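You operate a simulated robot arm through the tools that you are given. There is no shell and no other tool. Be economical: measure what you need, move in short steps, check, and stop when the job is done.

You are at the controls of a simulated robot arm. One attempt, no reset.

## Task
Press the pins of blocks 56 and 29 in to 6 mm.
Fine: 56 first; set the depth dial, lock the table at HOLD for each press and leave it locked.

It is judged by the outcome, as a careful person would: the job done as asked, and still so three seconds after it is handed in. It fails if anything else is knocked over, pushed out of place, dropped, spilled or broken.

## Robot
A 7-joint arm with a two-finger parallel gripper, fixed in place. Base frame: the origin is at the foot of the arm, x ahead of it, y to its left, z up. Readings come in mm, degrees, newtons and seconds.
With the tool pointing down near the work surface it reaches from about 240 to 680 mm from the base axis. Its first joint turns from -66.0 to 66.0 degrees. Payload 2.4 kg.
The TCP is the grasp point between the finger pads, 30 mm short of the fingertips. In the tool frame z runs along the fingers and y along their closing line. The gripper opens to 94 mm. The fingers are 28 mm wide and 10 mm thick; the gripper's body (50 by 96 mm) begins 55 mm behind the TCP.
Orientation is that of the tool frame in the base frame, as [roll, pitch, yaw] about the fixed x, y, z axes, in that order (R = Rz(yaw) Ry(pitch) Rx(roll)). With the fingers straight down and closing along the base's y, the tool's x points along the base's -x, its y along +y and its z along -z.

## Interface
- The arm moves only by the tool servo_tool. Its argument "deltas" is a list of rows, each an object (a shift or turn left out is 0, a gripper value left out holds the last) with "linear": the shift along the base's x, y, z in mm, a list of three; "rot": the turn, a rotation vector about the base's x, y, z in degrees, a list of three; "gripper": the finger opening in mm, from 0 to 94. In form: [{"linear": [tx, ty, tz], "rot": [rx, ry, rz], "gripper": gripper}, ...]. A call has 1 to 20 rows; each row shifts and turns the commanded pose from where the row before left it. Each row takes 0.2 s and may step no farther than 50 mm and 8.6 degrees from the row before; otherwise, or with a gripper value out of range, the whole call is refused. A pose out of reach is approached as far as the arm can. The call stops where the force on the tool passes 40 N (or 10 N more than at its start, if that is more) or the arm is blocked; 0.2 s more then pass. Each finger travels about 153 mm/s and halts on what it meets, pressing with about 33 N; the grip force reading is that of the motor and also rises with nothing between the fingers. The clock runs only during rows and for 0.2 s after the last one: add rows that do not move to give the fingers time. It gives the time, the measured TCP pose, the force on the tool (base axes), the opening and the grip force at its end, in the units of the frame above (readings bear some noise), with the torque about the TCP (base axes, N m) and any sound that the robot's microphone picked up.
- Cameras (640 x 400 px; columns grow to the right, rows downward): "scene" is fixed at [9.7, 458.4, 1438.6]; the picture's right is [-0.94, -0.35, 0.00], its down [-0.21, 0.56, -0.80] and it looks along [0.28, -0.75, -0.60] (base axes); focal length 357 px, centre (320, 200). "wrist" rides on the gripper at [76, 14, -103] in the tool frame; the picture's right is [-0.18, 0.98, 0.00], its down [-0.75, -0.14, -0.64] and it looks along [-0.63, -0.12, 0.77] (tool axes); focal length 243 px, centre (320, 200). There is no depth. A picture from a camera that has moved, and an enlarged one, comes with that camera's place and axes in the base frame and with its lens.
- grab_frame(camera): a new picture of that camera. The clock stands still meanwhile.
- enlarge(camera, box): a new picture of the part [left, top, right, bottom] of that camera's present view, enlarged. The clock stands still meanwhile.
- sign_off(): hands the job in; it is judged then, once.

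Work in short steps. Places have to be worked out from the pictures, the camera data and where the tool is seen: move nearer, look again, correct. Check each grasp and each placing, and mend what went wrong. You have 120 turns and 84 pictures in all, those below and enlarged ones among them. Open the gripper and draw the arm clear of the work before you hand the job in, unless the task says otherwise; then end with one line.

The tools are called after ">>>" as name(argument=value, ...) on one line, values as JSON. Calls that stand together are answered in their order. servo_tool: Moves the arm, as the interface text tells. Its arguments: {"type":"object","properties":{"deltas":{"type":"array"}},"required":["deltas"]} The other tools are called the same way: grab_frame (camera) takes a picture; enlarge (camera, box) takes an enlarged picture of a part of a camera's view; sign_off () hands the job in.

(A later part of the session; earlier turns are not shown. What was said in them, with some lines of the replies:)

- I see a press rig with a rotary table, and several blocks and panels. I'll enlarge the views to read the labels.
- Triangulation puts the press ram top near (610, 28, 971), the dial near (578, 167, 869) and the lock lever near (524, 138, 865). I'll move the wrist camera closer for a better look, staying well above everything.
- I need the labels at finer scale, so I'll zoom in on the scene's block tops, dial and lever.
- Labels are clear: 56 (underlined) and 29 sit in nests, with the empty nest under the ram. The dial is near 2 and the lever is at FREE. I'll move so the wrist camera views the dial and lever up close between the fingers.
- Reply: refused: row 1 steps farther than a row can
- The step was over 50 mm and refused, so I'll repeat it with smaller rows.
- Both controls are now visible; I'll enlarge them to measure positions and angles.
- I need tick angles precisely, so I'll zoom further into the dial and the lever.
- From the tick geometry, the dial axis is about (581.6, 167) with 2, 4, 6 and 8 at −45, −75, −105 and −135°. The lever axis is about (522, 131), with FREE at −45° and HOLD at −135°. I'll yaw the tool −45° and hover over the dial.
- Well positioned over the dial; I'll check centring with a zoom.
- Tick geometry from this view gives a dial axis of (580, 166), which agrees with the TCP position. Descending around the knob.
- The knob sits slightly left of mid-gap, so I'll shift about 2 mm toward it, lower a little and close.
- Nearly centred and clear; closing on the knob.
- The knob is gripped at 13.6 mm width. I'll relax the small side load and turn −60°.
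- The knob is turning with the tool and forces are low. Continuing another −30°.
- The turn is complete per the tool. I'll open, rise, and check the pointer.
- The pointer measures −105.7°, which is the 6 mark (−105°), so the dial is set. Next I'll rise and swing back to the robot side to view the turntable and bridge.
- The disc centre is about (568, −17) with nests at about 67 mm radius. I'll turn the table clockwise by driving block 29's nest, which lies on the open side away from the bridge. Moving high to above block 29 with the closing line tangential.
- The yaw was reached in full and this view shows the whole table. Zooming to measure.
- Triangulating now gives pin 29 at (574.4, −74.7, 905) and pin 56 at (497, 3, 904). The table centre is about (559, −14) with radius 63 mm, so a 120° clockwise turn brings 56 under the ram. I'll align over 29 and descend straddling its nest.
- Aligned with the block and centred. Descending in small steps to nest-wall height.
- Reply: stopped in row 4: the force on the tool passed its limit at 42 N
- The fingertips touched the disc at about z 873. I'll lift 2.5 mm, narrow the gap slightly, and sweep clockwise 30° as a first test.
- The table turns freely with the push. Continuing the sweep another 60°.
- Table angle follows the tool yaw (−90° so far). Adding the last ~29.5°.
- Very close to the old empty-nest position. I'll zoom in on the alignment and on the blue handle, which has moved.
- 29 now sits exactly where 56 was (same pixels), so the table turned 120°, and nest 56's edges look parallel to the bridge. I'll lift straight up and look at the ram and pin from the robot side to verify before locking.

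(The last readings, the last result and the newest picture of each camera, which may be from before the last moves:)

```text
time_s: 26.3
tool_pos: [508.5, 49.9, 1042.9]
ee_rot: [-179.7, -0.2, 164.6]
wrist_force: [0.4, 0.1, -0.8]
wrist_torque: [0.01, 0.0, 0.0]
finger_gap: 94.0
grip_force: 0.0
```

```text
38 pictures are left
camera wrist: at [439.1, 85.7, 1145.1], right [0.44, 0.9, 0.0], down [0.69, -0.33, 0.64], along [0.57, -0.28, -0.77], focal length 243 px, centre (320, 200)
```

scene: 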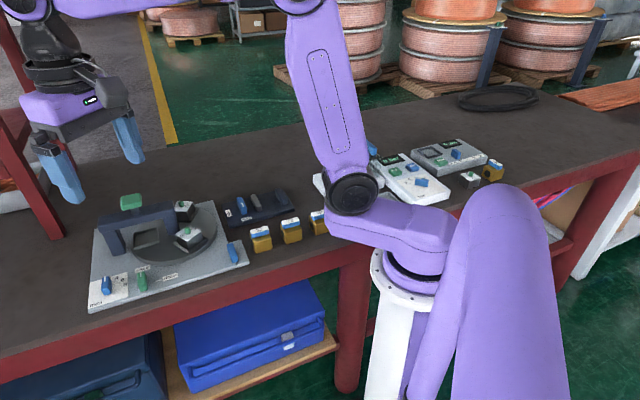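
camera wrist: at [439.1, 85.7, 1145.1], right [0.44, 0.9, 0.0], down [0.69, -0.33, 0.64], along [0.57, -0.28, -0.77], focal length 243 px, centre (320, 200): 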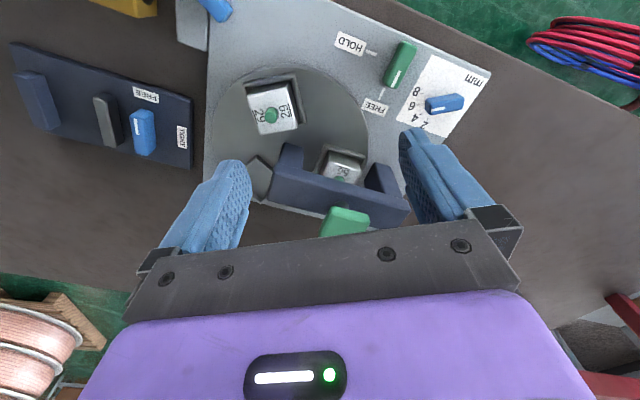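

>>> enlarge(camera="wrist", box=[240, 130, 420, 250])

>>> enlarge(camera="scene", box=[90, 185, 250, 295])

```text
3.33 times, centred on (330, 190) of wrist
camera zoom: at [439.1, 85.7, 1145.1], right [0.44, 0.9, 0.0], down [0.69, -0.33, 0.64], along [0.57, -0.28, -0.77], focal length 809 px, centre (287, 233)
```

zoom: 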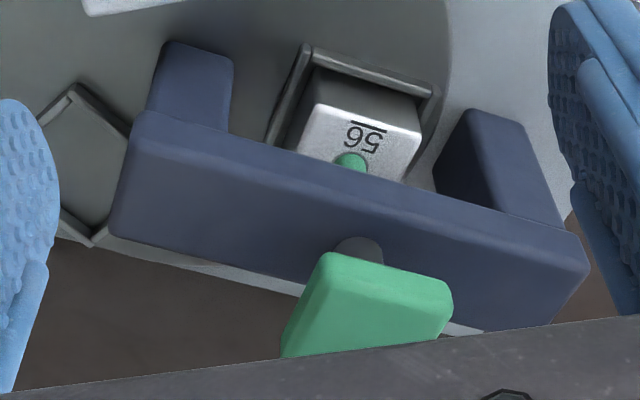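

```text
3.64 times, centred on (170, 240) of scene
camera zoom: at [9.7, 458.4, 1438.6], right [-0.94, -0.35, 0.0], down [-0.21, 0.56, -0.8], along [0.28, -0.75, -0.6], focal length 1297 px, centre (866, 54)
```

zoom: 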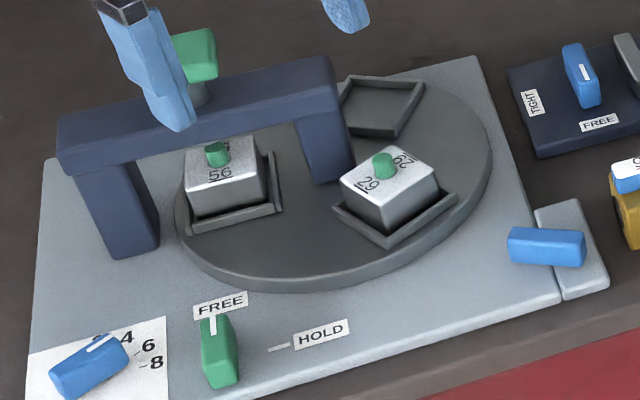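

The pin is in line with the ram stem from here, and nest edges measure 46° against the beam's 44.6°. I'll zoom more to tighten that angle comparison.

>>> enlarge(camera="wrist", box=[305, 135, 385, 190])

>>> enlarge(camera="wrist", box=[265, 150, 415, 240])

```text
7.27 times, centred on (345, 162) of wrist
camera zoom: at [439.1, 85.7, 1145.1], right [0.44, 0.9, 0.0], down [0.69, -0.33, 0.64], along [0.57, -0.28, -0.77], focal length 1764 px, centre (138, 473)
```

zoom: 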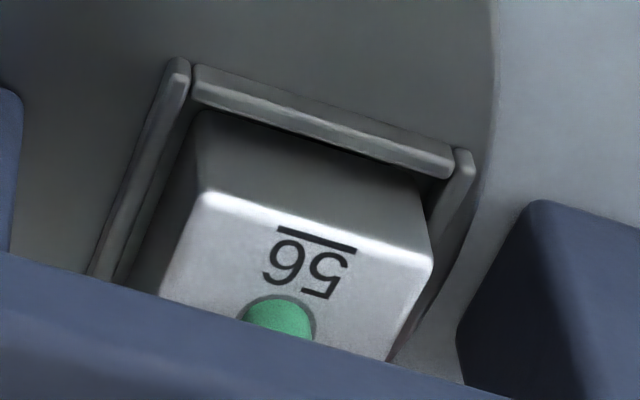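

```text
4.27 times, centred on (340, 195) of wrist
camera zoom: at [439.1, 85.7, 1145.1], right [0.44, 0.9, 0.0], down [0.69, -0.33, 0.64], along [0.57, -0.28, -0.77], focal length 1035 px, centre (235, 221)
```

zoom: 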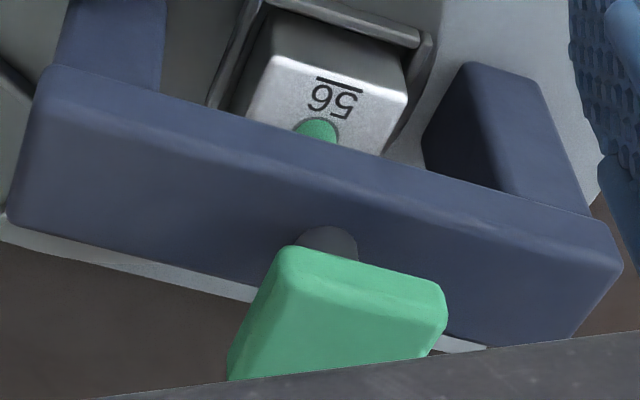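

Nest edges measure 45.0–45.2°, matching the beam within error, so 56 is aligned. Now to the lock lever: moving above it with yaw 135°.

>>> servo_tool(deltas=[{"linear": [3.3, 20.4, -20], "rot": [0, 0, -7.4], "gripper": 46}, {"linear": [3.3, 20.4, -25], "rot": [0, 0, -7.4]}, {"linear": [3.3, 20.4, -25], "rot": [0, 0, -7.4]}, {"linear": [3.3, 20.4, -35], "rot": [0, 0, -7.4]}, {}])

>>> enlarge(camera="wrist", box=[220, 80, 420, 230])

```text
time_s: 27.5
tool_pos: [521.1, 133.9, 934.4]
ee_rot: [-179.8, -0.1, 134.9]
wrist_force: [-0.7, 0.1, -0.4]
wrist_torque: [0.0, 0.01, 0.02]
finger_gap: 45.8
grip_force: 0.0
```

```text
2.67 times, centred on (320, 155) of wrist
camera zoom: at [478.4, 198.8, 1037.2], right [0.83, 0.56, 0.0], down [0.43, -0.63, 0.64], along [0.36, -0.53, -0.77], focal length 647 px, centre (320, 320)
```

zoom: 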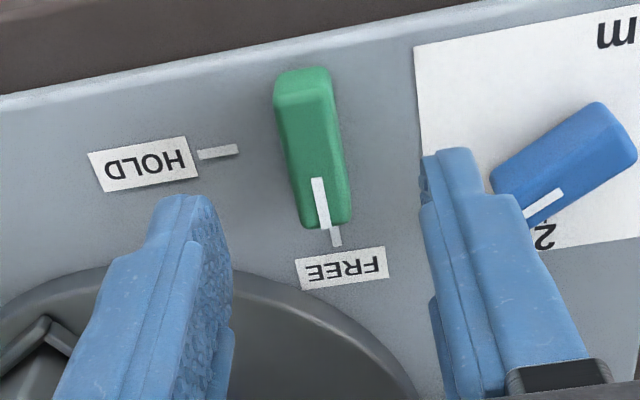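

The lever axis computes to (521.3, 133.2), directly below the TCP. Descending and gripping it.

>>> servo_tool(deltas=[{"linear": [0, -0.5, -20]}, {"linear": [0, 0, -20]}, {"gripper": 25}, {"gripper": 14}, {"gripper": 5}, {}])

>>> enlarge(camera="wrist", box=[220, 80, 420, 230])

```text
time_s: 28.9
tool_pos: [521.3, 132.3, 893.6]
ee_rot: [-179.7, 0.0, 135.0]
wrist_force: [-2.5, -2.6, -1.7]
wrist_torque: [0.17, -0.33, -0.02]
finger_gap: 15.0
grip_force: 45.1
```

```text
2.67 times, centred on (320, 155) of wrist
camera zoom: at [478.2, 196.4, 997.0], right [0.83, 0.56, -0.01], down [0.44, -0.63, 0.64], along [0.36, -0.53, -0.77], focal length 647 px, centre (320, 320)
```

zoom: 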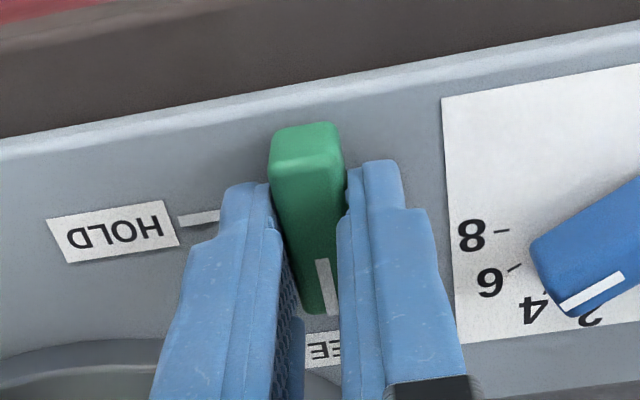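

The lever is gripped (15 mm). Turning clockwise the first 48°.

>>> servo_tool(deltas=[{"rot": [0, 0, -6]}, {"rot": [0, 0, -6]}, {"rot": [0, 0, -6]}, {"rot": [0, 0, -6]}, {"rot": [0, 0, -6]}, {"rot": [0, 0, -6]}, {"rot": [0, 0, -6]}, {"rot": [0, 0, -6]}, {}])

```text
time_s: 30.9
tool_pos: [522.8, 130.8, 895.0]
ee_rot: [-179.7, -0.1, 86.9]
wrist_force: [0.3, 2.3, -28.6]
wrist_torque: [0.65, -0.57, 0.0]
finger_gap: 14.9
grip_force: 44.8
```

A downward pull of 28 N has built up, so I'll ease down slightly and continue turning.

>>> servo_tool(deltas=[{"linear": [-0.5, 0.5, -1.5]}, {"rot": [0, 0, -6]}, {"rot": [0, 0, -6]}, {"rot": [0, 0, -6]}, {}])

```text
time_s: 32.1
tool_pos: [521.3, 130.7, 895.1]
ee_rot: [-179.8, -0.1, 68.8]
wrist_force: [-8.8, -4.6, 17.4]
wrist_torque: [-1.3, 0.41, 0.03]
finger_gap: 14.9
grip_force: 45.1
```

>>> servo_tool(deltas=[{"rot": [0, 0, -6]}, {"rot": [0, 0, -6]}, {"rot": [0, 0, -6]}, {"rot": [0, 0, -6]}, {}])

>>> enlarge(camera="scene", box=[90, 185, 250, 295])

```text
time_s: 33.3
tool_pos: [521.1, 132.6, 894.3]
ee_rot: [-179.9, -0.1, 44.9]
wrist_force: [-13.0, -10.0, 27.2]
wrist_torque: [-0.07, -0.34, 0.07]
finger_gap: 15.0
grip_force: 44.3
```

```text
3.64 times, centred on (170, 240) of scene
camera zoom: at [8.9, 458.0, 1438.7], right [-0.94, -0.35, 0.0], down [-0.21, 0.56, -0.8], along [0.28, -0.75, -0.6], focal length 1297 px, centre (866, 54)
```

zoom: 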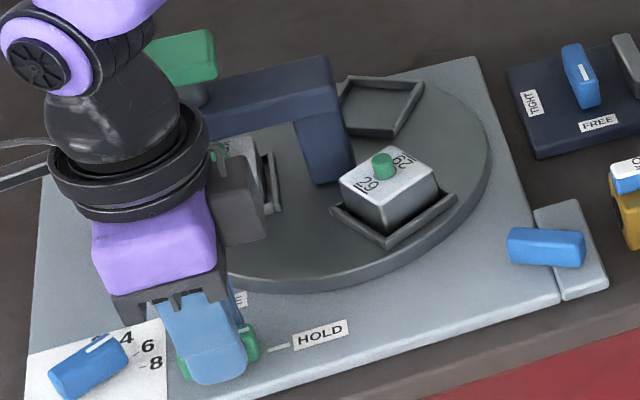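

The lever points to HOLD. Releasing, lifting and checking.

>>> servo_tool(deltas=[{"gripper": 20}, {"gripper": 46}, {"linear": [0, 0, 25]}, {"linear": [0, 0, 35]}, {}])

>>> enlarge(camera="wrist", box=[220, 80, 420, 230])

>>> enlarge(camera="scene", box=[90, 185, 250, 295])

```text
time_s: 34.5
tool_pos: [521.6, 131.4, 955.0]
ee_rot: [-179.7, -0.1, 44.9]
wrist_force: [0.8, 0.0, 0.4]
wrist_torque: [0.02, -0.01, 0.0]
finger_gap: 45.8
grip_force: 0.1
```

```text
2.67 times, centred on (320, 155) of wrist
camera zoom: at [584.6, 174.9, 1056.8], right [0.56, -0.83, 0.0], down [-0.63, -0.44, 0.64], along [-0.53, -0.36, -0.77], focal length 647 px, centre (320, 320)
```

zoom: 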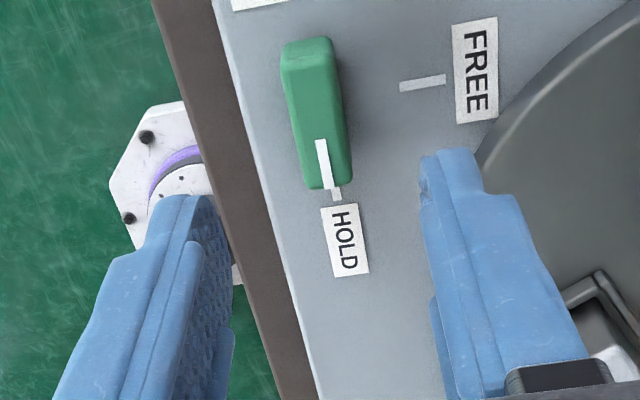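

```text
3.64 times, centred on (170, 240) of scene
camera zoom: at [9.7, 458.4, 1438.6], right [-0.94, -0.35, 0.0], down [-0.21, 0.56, -0.8], along [0.28, -0.75, -0.6], focal length 1297 px, centre (866, 54)
```

zoom: 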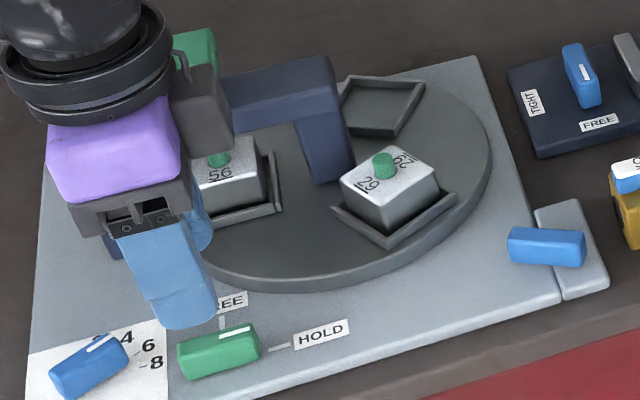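

The lock is at HOLD. Now I'll close the fingers, rise, and position above the ram cap.

>>> servo_tool(deltas=[{"linear": [0, 0, 45], "gripper": 0}, {"linear": [0, 0, 45], "rot": [0, 0, 7]}, {"linear": [20, -25, 10], "rot": [0, 0, 7]}, {"linear": [20, -25, 0], "rot": [0, 0, 7]}, {"linear": [21, -26, 0], "rot": [0, 0, 7]}, {"linear": [21, -26, 0], "rot": [0, 0, 7]}, {}])

>>> enlarge(camera="scene", box=[70, 130, 230, 260])

>>> grab_frame(camera="wrist")

```text
time_s: 36.1
tool_pos: [601.3, 29.8, 1054.6]
ee_rot: [-179.7, -0.1, 80.1]
wrist_force: [0.3, -0.2, 0.0]
wrist_torque: [0.03, 0.04, 0.0]
finger_gap: 0.0
grip_force: 32.9
```

```text
3.08 times, centred on (150, 195) of scene
camera zoom: at [9.7, 458.4, 1438.6], right [-0.94, -0.35, 0.0], down [-0.21, 0.56, -0.8], along [0.28, -0.75, -0.6], focal length 1098 px, centre (843, 215)
```

zoom: 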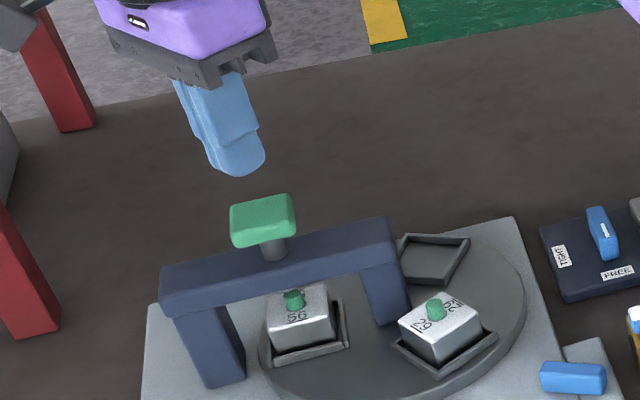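

```text
27 pictures are left
camera wrist: at [628.9, 103.1, 1157.9], right [0.94, -0.35, -0.01], down [-0.27, -0.72, 0.64], along [-0.23, -0.6, -0.77], focal length 243 px, centre (320, 200)
```

wrist: 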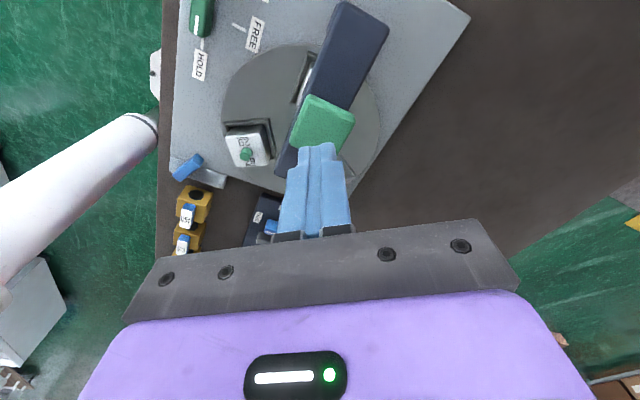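

The cap centre triangulates to about (605, 33) with its top near z 976. Centring and descending until nearly touching.

>>> servo_tool(deltas=[{"linear": [3.5, 2.5, -20]}, {"linear": [0, 0, -20]}, {"linear": [0, 0, -5]}, {"linear": [0, 0, -3]}, {"linear": [0, 0, -3]}, {"linear": [0, 0, -3]}, {}])

>>> enlarge(camera="scene", box=[90, 170, 190, 260])

```text
time_s: 37.6
tool_pos: [607.6, 33.1, 1005.4]
ee_rot: [179.9, -0.2, 80.0]
wrist_force: [-4.0, 0.0, 6.4]
wrist_torque: [-0.06, 0.15, -0.05]
finger_gap: 0.0
grip_force: 33.3
heard: click
stopped in row 7: the force on the tool passed its limit at 42 N (the readings are from after the stop); the commanded pose is now the measured one
```

```text
4.44 times, centred on (140, 215) of scene
camera zoom: at [9.5, 458.4, 1438.6], right [-0.94, -0.35, 0.0], down [-0.21, 0.56, -0.8], along [0.28, -0.75, -0.6], focal length 1586 px, centre (1120, 133)
```

zoom: 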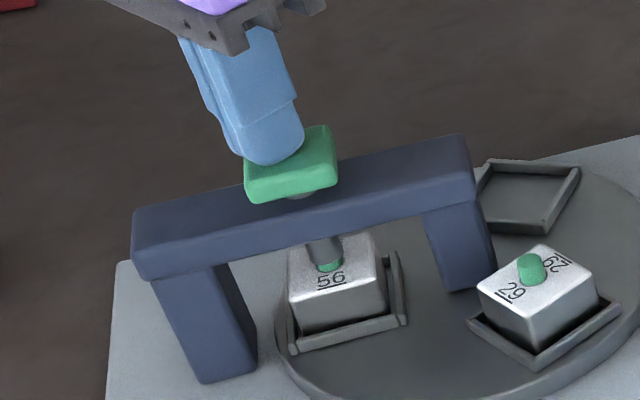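

A click was heard and the ram tip rests on pin 56. I'll lift off and inspect the pin.

>>> servo_tool(deltas=[{"linear": [0, 0, 20]}, {"linear": [0, 0, 40]}, {}])

>>> enlarge(camera="scene", box=[125, 190, 225, 260])

```text
time_s: 38.4
tool_pos: [606.0, 32.8, 1064.7]
ee_rot: [180.0, -0.2, 80.0]
wrist_force: [-0.3, -0.1, 1.1]
wrist_torque: [0.0, 0.03, 0.0]
finger_gap: 0.0
grip_force: 33.4
```

```text
5.71 times, centred on (175, 225) of scene
camera zoom: at [9.7, 458.4, 1438.6], right [-0.94, -0.35, 0.0], down [-0.21, 0.56, -0.8], along [0.28, -0.75, -0.6], focal length 2038 px, centre (1149, 57)
```

zoom: 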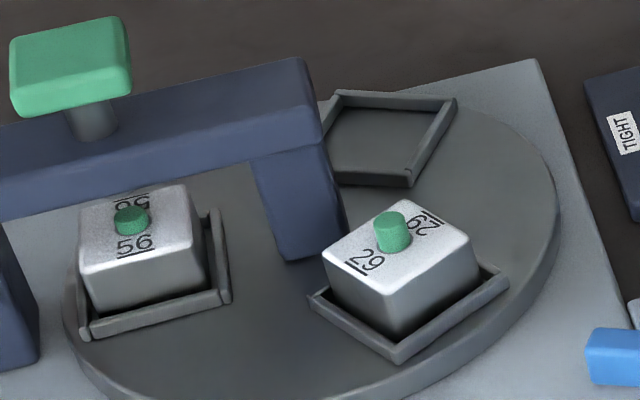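

Pin 56 is clearly lower than pin 29. Zooming in to estimate the travel.

>>> enlarge(camera="scene", box=[135, 215, 165, 240])

>>> enlarge(camera="scene", box=[178, 218, 208, 243])

```text
16.00 times, centred on (150, 228) of scene
camera zoom: at [9.7, 458.4, 1438.6], right [-0.94, -0.35, 0.0], down [-0.21, 0.56, -0.8], along [0.28, -0.75, -0.6], focal length 5708 px, centre (3040, -240)
```

zoom: 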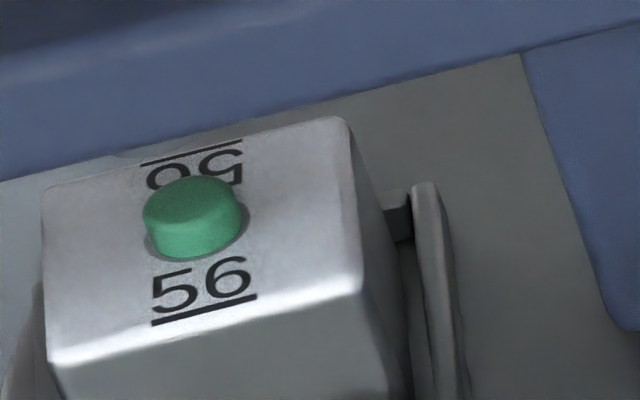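

```text
16.00 times, centred on (193, 230) of scene
camera zoom: at [9.7, 458.4, 1438.6], right [-0.94, -0.35, 0.0], down [-0.21, 0.56, -0.8], along [0.28, -0.75, -0.6], focal length 5708 px, centre (2352, -288)
```

zoom: 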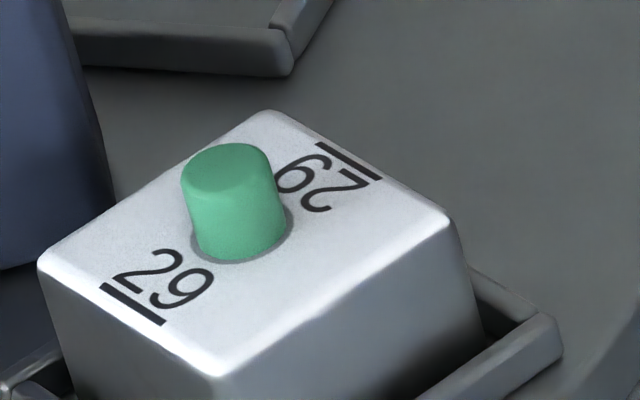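

The pin-height difference is about 6 mm, consistent with the depth stop and click, so 56 is done. Back to the lever to unlock it for indexing.

>>> servo_tool(deltas=[{"linear": [-21, 25, 0], "rot": [0, 0, -7], "gripper": 46}, {"linear": [-21, 25, 0], "rot": [0, 0, -7]}, {"linear": [-21, 25, 0], "rot": [0, 0, -7]}, {"linear": [-21.5, 24.2, -20], "rot": [0, 0, -7]}, {"linear": [0, 0, -45], "rot": [0, 0, -7]}, {"linear": [0, 0, -45]}, {}])

>>> enlarge(camera="wrist", box=[220, 80, 420, 230])

```text
time_s: 40.0
tool_pos: [521.4, 133.1, 952.0]
ee_rot: [180.0, -0.2, 45.1]
wrist_force: [0.0, 0.3, -0.1]
wrist_torque: [0.02, 0.01, -0.01]
finger_gap: 45.9
grip_force: 0.1
```

```text
2.67 times, centred on (320, 155) of wrist
camera zoom: at [584.3, 177.3, 1054.8], right [0.56, -0.83, 0.0], down [-0.63, -0.43, 0.64], along [-0.53, -0.36, -0.77], focal length 647 px, centre (320, 320)
```

zoom: 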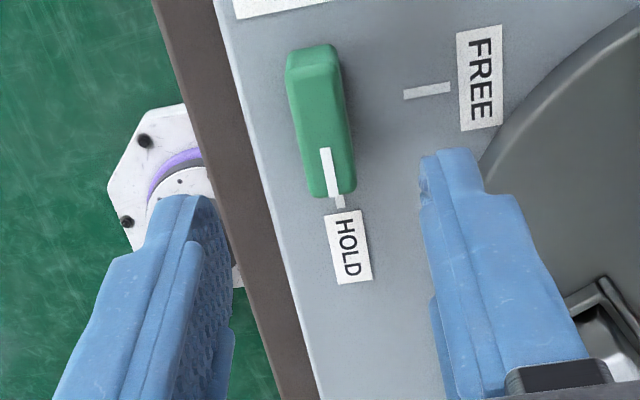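

Well aligned over the lever; descend, grip, and start turning back.

>>> servo_tool(deltas=[{"linear": [0, -0.5, -30]}, {"linear": [0, 0, -28.5]}, {"gripper": 25}, {"gripper": 14}, {"gripper": 5}, {}, {"rot": [0, 0, 6]}, {"rot": [0, 0, 6]}, {"rot": [0, 0, 6]}, {"rot": [0, 0, 6]}, {"rot": [0, 0, 6]}, {}])

```text
time_s: 42.6
tool_pos: [520.4, 131.0, 896.2]
ee_rot: [-179.8, 0.0, 75.1]
wrist_force: [-11.6, -8.7, -11.2]
wrist_torque: [-1.5, 0.26, 0.02]
finger_gap: 14.8
grip_force: 45.4
```

>>> servo_tool(deltas=[{"linear": [0.3, 0.3, -0.5]}, {"rot": [0, 0, 6]}, {"rot": [0, 0, 6]}, {"rot": [0, 0, 6]}, {"rot": [0, 0, 6]}, {"rot": [0, 0, 6]}, {}])

```text
time_s: 44.2
tool_pos: [522.8, 130.4, 893.6]
ee_rot: [-179.8, -0.2, 105.1]
wrist_force: [-12.6, -18.0, -7.3]
wrist_torque: [-1.09, -0.24, 0.06]
finger_gap: 14.8
grip_force: 45.0
```

Forces are moderate at 22 N lateral. I'll ease toward it and finish the last 30°.

>>> servo_tool(deltas=[{"linear": [-0.5, -0.6, 0]}, {"rot": [0, 0, 6]}, {"rot": [0, 0, 6]}, {"rot": [0, 0, 6]}, {"rot": [0, 0, 6]}, {"rot": [0, 0, 6]}, {}])

```text
time_s: 45.8
tool_pos: [522.5, 132.1, 894.8]
ee_rot: [-179.9, -0.2, 135.0]
wrist_force: [-5.9, -12.6, -17.6]
wrist_torque: [-0.1, 0.18, 0.0]
finger_gap: 14.8
grip_force: 45.4
```

The lever is back at FREE by the tool angle. I'll release, lift and verify, then travel to the empty nest (now at −75°) for the second index.

>>> servo_tool(deltas=[{"gripper": 20}, {"gripper": 46}, {"linear": [0, 0, 45]}, {"linear": [0, 0, 50], "rot": [0, 0, 7.5]}, {"linear": [0, -15, 45], "rot": [0, 0, 7.5]}, {"linear": [0, -15, 0], "rot": [0, 0, 7.5]}, {"linear": [0, -15, 0], "rot": [0, 0, 7.5]}, {"linear": [0, -15, 0], "rot": [0, 0, 7.5]}, {"linear": [0, -15, 0], "rot": [0, 0, 7.5]}, {}])

>>> enlarge(camera="scene", box=[90, 185, 250, 295])

```text
time_s: 48.0
tool_pos: [522.3, 56.2, 1035.0]
ee_rot: [-180.0, -0.1, -179.8]
wrist_force: [0.3, 0.2, -0.1]
wrist_torque: [-0.01, 0.0, -0.03]
finger_gap: 45.8
grip_force: 0.0
```

```text
3.64 times, centred on (170, 240) of scene
camera zoom: at [9.7, 458.4, 1438.6], right [-0.94, -0.35, 0.0], down [-0.21, 0.56, -0.8], along [0.28, -0.75, -0.6], focal length 1297 px, centre (866, 54)
```

zoom: 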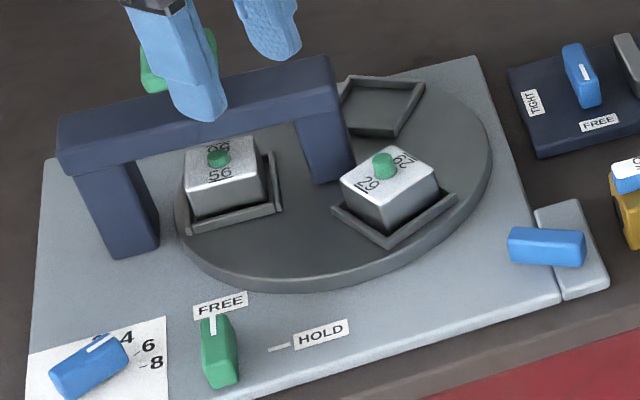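

Lever at FREE, everything in place. Travelling to above the empty nest.

>>> servo_tool(deltas=[{"linear": [3.76, -9.34, 0], "rot": [0, 0, 7.42], "gripper": 72}, {"linear": [3.76, -9.34, 0], "rot": [0, 0, 7.42]}, {"linear": [3.76, -9.34, 0], "rot": [0, 0, 7.42]}, {"linear": [3.76, -9.34, 0], "rot": [0, 0, 7.42]}, {"linear": [3.76, -9.34, 0], "rot": [0, 0, 7.42]}, {"linear": [3.76, -9.34, 0], "rot": [0, 0, 7.42]}, {"linear": [3.76, -9.34, 0], "rot": [0, 0, 7.42]}, {"linear": [3.76, -9.34, 0], "rot": [0, 0, 7.42]}, {"linear": [3.76, -9.34, 0], "rot": [0, 0, 7.42]}, {"linear": [3.76, -9.34, 0], "rot": [0, 0, 7.42]}, {"linear": [3.76, -9.34, 0], "rot": [0, 0, 7.42]}, {"linear": [3.76, -9.34, 0], "rot": [0, 0, 7.42]}, {"linear": [3.76, -9.34, 0], "rot": [0, 0, 7.42]}, {"linear": [3.76, -9.34, 0], "rot": [0, 0, 7.42]}, {"linear": [0, 0, -45]}, {"linear": [0, 0, -45]}, {"linear": [0, 0, -25]}, {}])

>>> enlarge(camera="wrist", box=[180, 60, 460, 260])

```text
time_s: 51.8
tool_pos: [574.4, -72.3, 921.4]
ee_rot: [-180.0, -0.2, -76.1]
wrist_force: [0.9, 0.0, 0.3]
wrist_torque: [-0.01, 0.02, 0.0]
finger_gap: 71.8
grip_force: 0.0
```

```text
2.00 times, centred on (320, 160) of wrist
camera zoom: at [578.7, -150.0, 1023.4], right [-1.0, -0.06, 0.0], down [-0.04, 0.77, 0.64], along [-0.04, 0.64, -0.77], focal length 485 px, centre (320, 280)
```

zoom: 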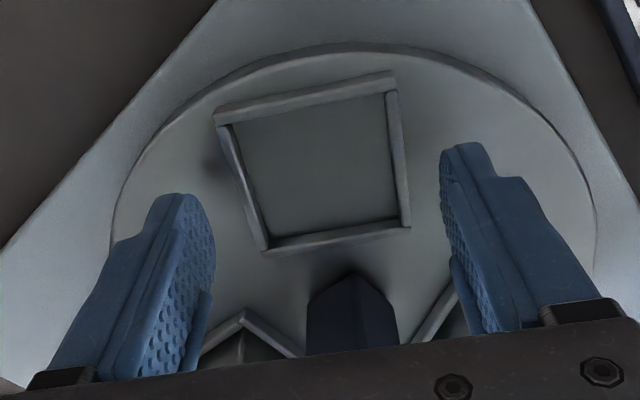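

Positioned the same as before around the empty nest. Descending and repeating the same sweep for 90°.

>>> servo_tool(deltas=[{"linear": [1, 0, -8]}, {"linear": [0, 0, -7.5], "gripper": 67}, {}, {"linear": [-6.4, -1.4, 0], "rot": [0, 0, -6]}, {"linear": [-6.5, -0.8, 0], "rot": [0, 0, -6]}, {"linear": [-6.6, -0.1, 0], "rot": [0, 0, -6]}, {"linear": [-6.5, 0.6, 0], "rot": [0, 0, -6]}, {"linear": [-6.4, 1.3, 0], "rot": [0, 0, -6]}, {"linear": [-6.3, 2.0, 0], "rot": [0, 0, -6]}, {"linear": [-6.0, 2.6, 0], "rot": [0, 0, -6]}, {"linear": [-5.7, 3.2, 0], "rot": [0, 0, -6]}, {"linear": [-5.4, 3.8, 0], "rot": [0, 0, -6]}, {"linear": [-4.9, 4.3, 0], "rot": [0, 0, -6]}, {}])

>>> enlarge(camera="scene", box=[90, 185, 250, 295])

```text
time_s: 54.8
tool_pos: [515.8, -57.5, 904.6]
ee_rot: [179.8, -0.2, -136.2]
wrist_force: [0.2, 0.1, -0.2]
wrist_torque: [-0.01, 0.03, 0.02]
finger_gap: 67.1
grip_force: 0.1
```

```text
3.64 times, centred on (170, 240) of scene
camera zoom: at [9.7, 458.4, 1438.6], right [-0.94, -0.35, 0.0], down [-0.21, 0.56, -0.8], along [0.28, -0.75, -0.6], focal length 1297 px, centre (866, 54)
```

zoom: 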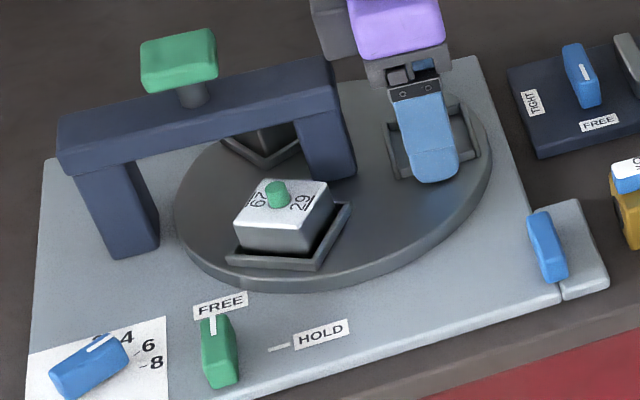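

Table is following (about 60°) and 56 passed under the bridge freely. Finishing the remaining 59.5°.

>>> servo_tool(deltas=[{"linear": [-4.5, 4.8, 0], "rot": [0, 0, -6]}, {"linear": [-3.9, 5.3, 0], "rot": [0, 0, -6]}, {"linear": [-3.4, 5.6, 0], "rot": [0, 0, -6]}, {"linear": [-2.8, 6.0, 0], "rot": [0, 0, -6]}, {"linear": [-2.1, 6.2, 0], "rot": [0, 0, -6]}, {"linear": [-1.4, 6.3, 0], "rot": [0, 0, -5.9]}, {"linear": [-0.8, 6.4, 0], "rot": [0, 0, -5.9]}, {"linear": [-0.1, 6.4, 0], "rot": [0, 0, -5.9]}, {"linear": [0.6, 6.4, 0], "rot": [0, 0, -5.9]}, {"linear": [1.2, 6.3, 0], "rot": [0, 0, -5.9]}, {}])

>>> enlarge(camera="scene", box=[125, 190, 185, 250])

```text
time_s: 57.2
tool_pos: [498.7, 1.5, 903.4]
ee_rot: [-179.9, -0.2, 164.3]
wrist_force: [0.3, -0.5, -0.2]
wrist_torque: [0.03, -0.02, -0.01]
finger_gap: 67.1
grip_force: 0.0
```

```text
6.67 times, centred on (155, 220) of scene
camera zoom: at [9.7, 458.4, 1438.6], right [-0.94, -0.35, 0.0], down [-0.21, 0.56, -0.8], along [0.28, -0.75, -0.6], focal length 2378 px, centre (1420, 67)
```

zoom: 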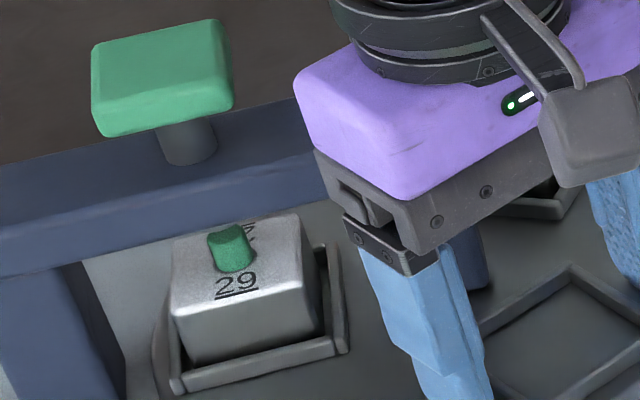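

29 now occupies the same pixels that 56 did for its press. Lifting and going to the lever.

>>> servo_tool(deltas=[{"linear": [0, 0, 35]}, {"linear": [0, 0, 45]}, {"linear": [0, 20, 45]}, {"linear": [8, 30, 0], "rot": [0, 0, -7.3], "gripper": 46}, {"linear": [8, 40, 0], "rot": [0, 0, -7.3]}, {"linear": [6.5, 40.7, -20], "rot": [0, 0, -7.3]}, {"linear": [0, 0, -40], "rot": [0, 0, -7.3]}, {"linear": [0, 0, -30]}, {}])

>>> enlarge(camera="wrist", box=[220, 80, 420, 230])

```text
time_s: 59.2
tool_pos: [520.0, 132.7, 940.1]
ee_rot: [179.8, -0.2, 135.2]
wrist_force: [-0.6, 0.4, 0.0]
wrist_torque: [-0.04, 0.01, 0.01]
finger_gap: 46.3
grip_force: 0.0
```

```text
2.67 times, centred on (320, 155) of wrist
camera zoom: at [476.7, 196.5, 1043.1], right [0.82, 0.57, 0.0], down [0.44, -0.63, 0.64], along [0.36, -0.53, -0.77], focal length 647 px, centre (320, 320)
```

zoom: 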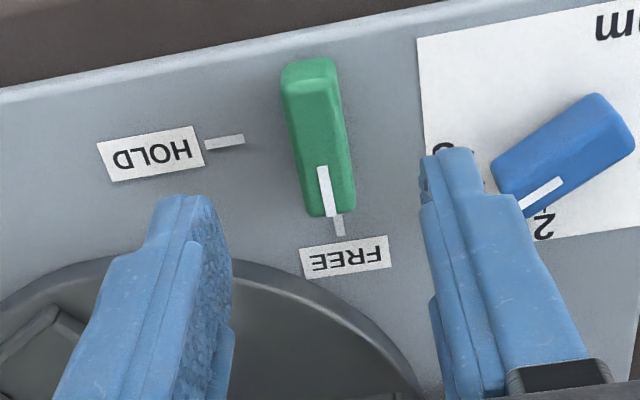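

Aligned; nudging +1 mm, descending, gripping, and turning 48° clockwise.

>>> servo_tool(deltas=[{"linear": [1.2, -0.2, -20]}, {"linear": [0, 0, -26]}, {"gripper": 25}, {"gripper": 14}, {"gripper": 5}, {}, {"rot": [0, 0, -6]}, {"rot": [0, 0, -6]}, {"rot": [0, 0, -6]}, {"rot": [0, 0, -6]}, {"rot": [0, 0, -6]}, {"rot": [0, 0, -6]}, {"rot": [0, 0, -6]}, {"rot": [0, 0, -6]}, {}])

```text
time_s: 62.4
tool_pos: [521.2, 132.6, 893.3]
ee_rot: [-179.9, -0.1, 87.1]
wrist_force: [-18.1, 1.6, 6.7]
wrist_torque: [1.4, 0.09, -0.03]
finger_gap: 14.7
grip_force: 44.9
```

>>> servo_tool(deltas=[{"linear": [-0.5, 0, 0.2]}, {"rot": [0, 0, -6]}, {"rot": [0, 0, -6]}, {"rot": [0, 0, -6]}, {"rot": [0, 0, -6]}, {"rot": [0, 0, -6]}, {"rot": [0, 0, -6]}, {"rot": [0, 0, -6]}, {}])

```text
time_s: 64.4
tool_pos: [521.2, 132.2, 893.9]
ee_rot: [-179.9, 0.0, 45.1]
wrist_force: [-16.2, 5.4, -10.5]
wrist_torque: [0.79, -0.47, 0.02]
finger_gap: 15.1
grip_force: 44.9
```

The lever has been turned to 45° tool yaw (HOLD). Releasing, lifting and verifying.

>>> servo_tool(deltas=[{"gripper": 20}, {"gripper": 46}, {"linear": [0, 0, 30]}, {"linear": [0, 0, 30]}, {}])

>>> enlarge(camera="wrist", box=[220, 80, 420, 230])

>>> enlarge(camera="scene", box=[90, 185, 250, 295])

```text
time_s: 65.6
tool_pos: [519.4, 132.5, 954.6]
ee_rot: [179.9, -0.2, 45.2]
wrist_force: [-0.2, -0.8, 0.2]
wrist_torque: [0.0, 0.01, -0.04]
finger_gap: 45.8
grip_force: 0.0
```

```text
2.67 times, centred on (320, 155) of wrist
camera zoom: at [584.2, 176.2, 1056.9], right [0.57, -0.82, 0.0], down [-0.63, -0.44, 0.64], along [-0.53, -0.36, -0.77], focal length 647 px, centre (320, 320)
```

zoom: 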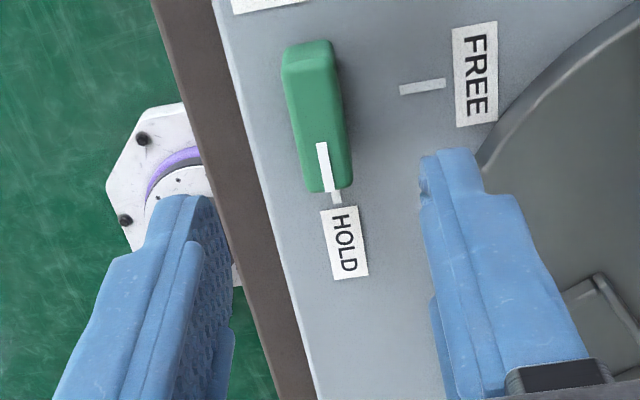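

```text
3.64 times, centred on (170, 240) of scene
camera zoom: at [9.7, 458.4, 1438.6], right [-0.94, -0.35, 0.0], down [-0.21, 0.56, -0.8], along [0.28, -0.75, -0.6], focal length 1297 px, centre (866, 54)
```

zoom: 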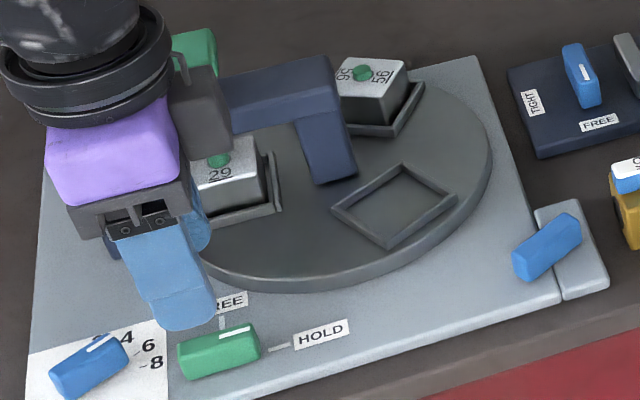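

HOLD is locked and the dial is still at 6. Moving above the ram for the second press.

>>> servo_tool(deltas=[{"linear": [0, 0, 45], "gripper": 0}, {"linear": [0, 0, 45], "rot": [0, 0, 7]}, {"linear": [20, -25, 10], "rot": [0, 0, 7]}, {"linear": [21, -25, 0], "rot": [0, 0, 7]}, {"linear": [22, -25, 0], "rot": [0, 0, 7]}, {"linear": [22, -24.5, 0], "rot": [0, 0, 7]}, {}])

>>> enlarge(camera="scene", box=[70, 130, 230, 260])

```text
time_s: 67.2
tool_pos: [608.5, 32.6, 1054.0]
ee_rot: [180.0, -0.2, 80.4]
wrist_force: [-0.3, 0.1, 0.5]
wrist_torque: [-0.02, -0.01, 0.02]
finger_gap: 0.0
grip_force: 32.5
```

```text
3.08 times, centred on (150, 195) of scene
camera zoom: at [9.7, 458.4, 1438.6], right [-0.94, -0.35, 0.0], down [-0.21, 0.56, -0.8], along [0.28, -0.75, -0.6], focal length 1098 px, centre (843, 215)
```

zoom: 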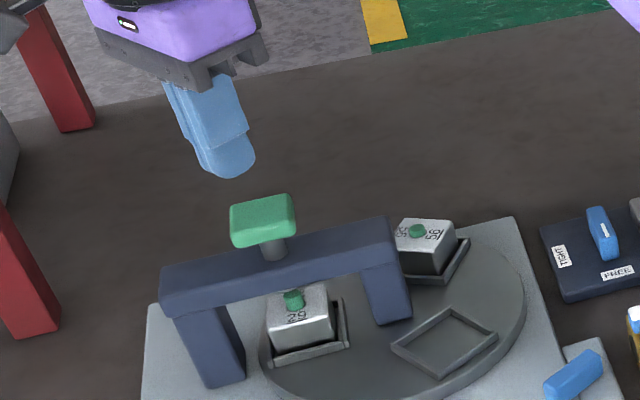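

Shifting −3 mm in x and pressing down in small steps until the stop.

>>> servo_tool(deltas=[{"linear": [-3, 0.3, -20]}, {"linear": [0, 0, -20]}, {"linear": [0, 0, -5]}, {"linear": [0, 0, -3]}, {"linear": [0, 0, -3]}, {"linear": [0, 0, -3]}, {"linear": [0, 0, -1]}, {}, {}])

>>> enlarge(camera="scene", box=[90, 170, 190, 260])

```text
time_s: 68.6
tool_pos: [604.9, 34.1, 1005.9]
ee_rot: [179.5, -0.2, 80.3]
wrist_force: [-5.9, 0.0, 9.3]
wrist_torque: [-0.13, 0.23, -0.08]
finger_gap: 0.2
grip_force: 32.7
heard: click
stopped in row 7: the force on the tool passed its limit at 45 N (the readings are from after the stop); the commanded pose is now the measured one
```

```text
4.44 times, centred on (140, 215) of scene
camera zoom: at [9.4, 458.4, 1438.6], right [-0.94, -0.35, 0.0], down [-0.21, 0.56, -0.8], along [0.28, -0.75, -0.6], focal length 1586 px, centre (1120, 133)
```

zoom: 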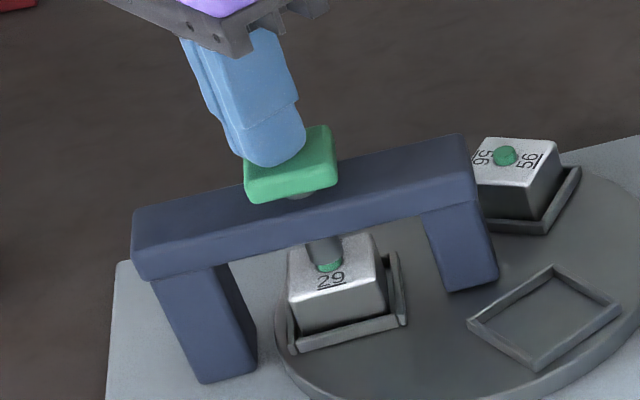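

The same click and the same ram position as the first press. Lifting clear and opening, then inspecting both pins, the dial and the lock.

>>> servo_tool(deltas=[{"linear": [0, 0, 20]}, {"linear": [0, 0, 45]}, {"linear": [-40, 20, 15], "gripper": 90}, {"linear": [-45, 20, 0]}, {"linear": [-45, 20, 0]}, {}, {}])

>>> enlarge(camera="scene", box=[135, 215, 165, 240])

>>> enlarge(camera="scene", box=[90, 185, 250, 295])

>>> enlarge(camera="scene", box=[175, 190, 205, 215])

```text
time_s: 70.2
tool_pos: [473.4, 91.1, 1084.5]
ee_rot: [179.5, -0.3, 80.2]
wrist_force: [0.3, 0.7, -0.3]
wrist_torque: [-0.03, 0.0, 0.0]
finger_gap: 90.3
grip_force: 0.0
```

```text
16.00 times, centred on (150, 228) of scene
camera zoom: at [9.7, 458.4, 1438.6], right [-0.94, -0.35, 0.0], down [-0.21, 0.56, -0.8], along [0.28, -0.75, -0.6], focal length 5708 px, centre (3040, -240)
```

zoom: 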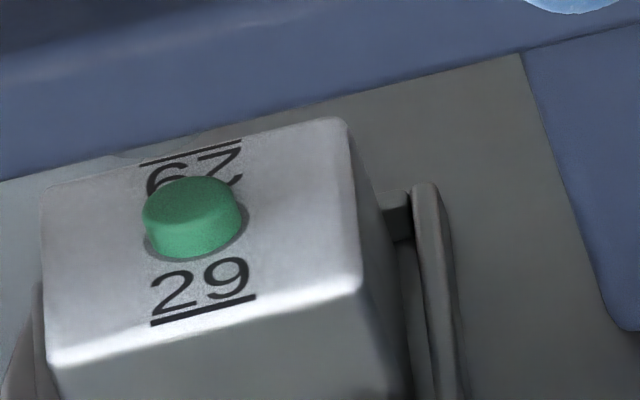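

```text
3.64 times, centred on (170, 240) of scene
camera zoom: at [9.7, 458.4, 1438.6], right [-0.94, -0.35, 0.0], down [-0.21, 0.56, -0.8], along [0.28, -0.75, -0.6], focal length 1297 px, centre (866, 54)
```

zoom: 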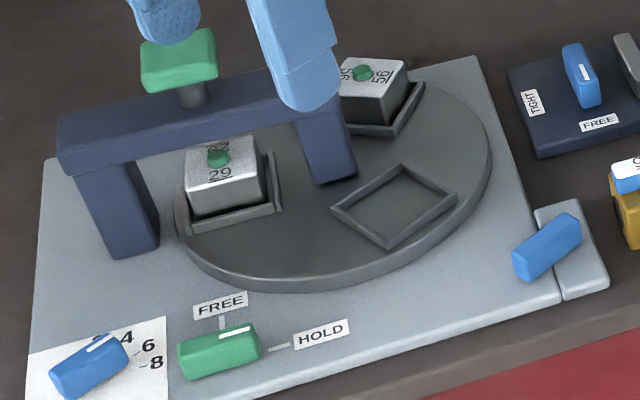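

```text
16.00 times, centred on (190, 202) of scene
camera zoom: at [9.7, 458.4, 1438.6], right [-0.94, -0.35, 0.0], down [-0.21, 0.56, -0.8], along [0.28, -0.75, -0.6], focal length 5708 px, centre (2400, 160)
```

zoom: 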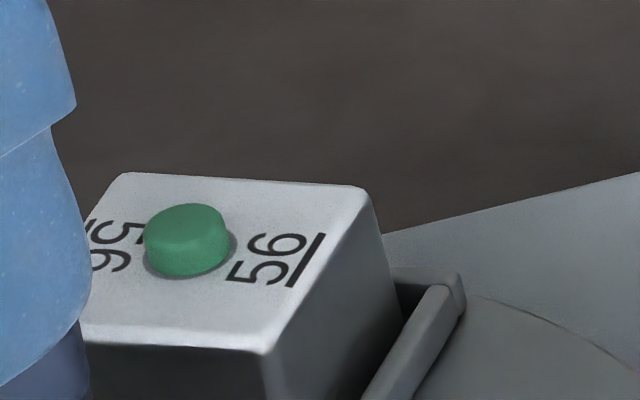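

Both pins are at the same pressed height, the dial is at 6, the lever is at HOLD, and the arm is clear with the gripper open. Handing in.

>>> sign_off()

```text
The job is handed in.
```

I pressed pin 56 first, then pin 29, both to the 6 mm dial stop. The table was locked at HOLD for each press and is still locked. In the pictures both pins stand at the same height, about 6 mm lower than before.
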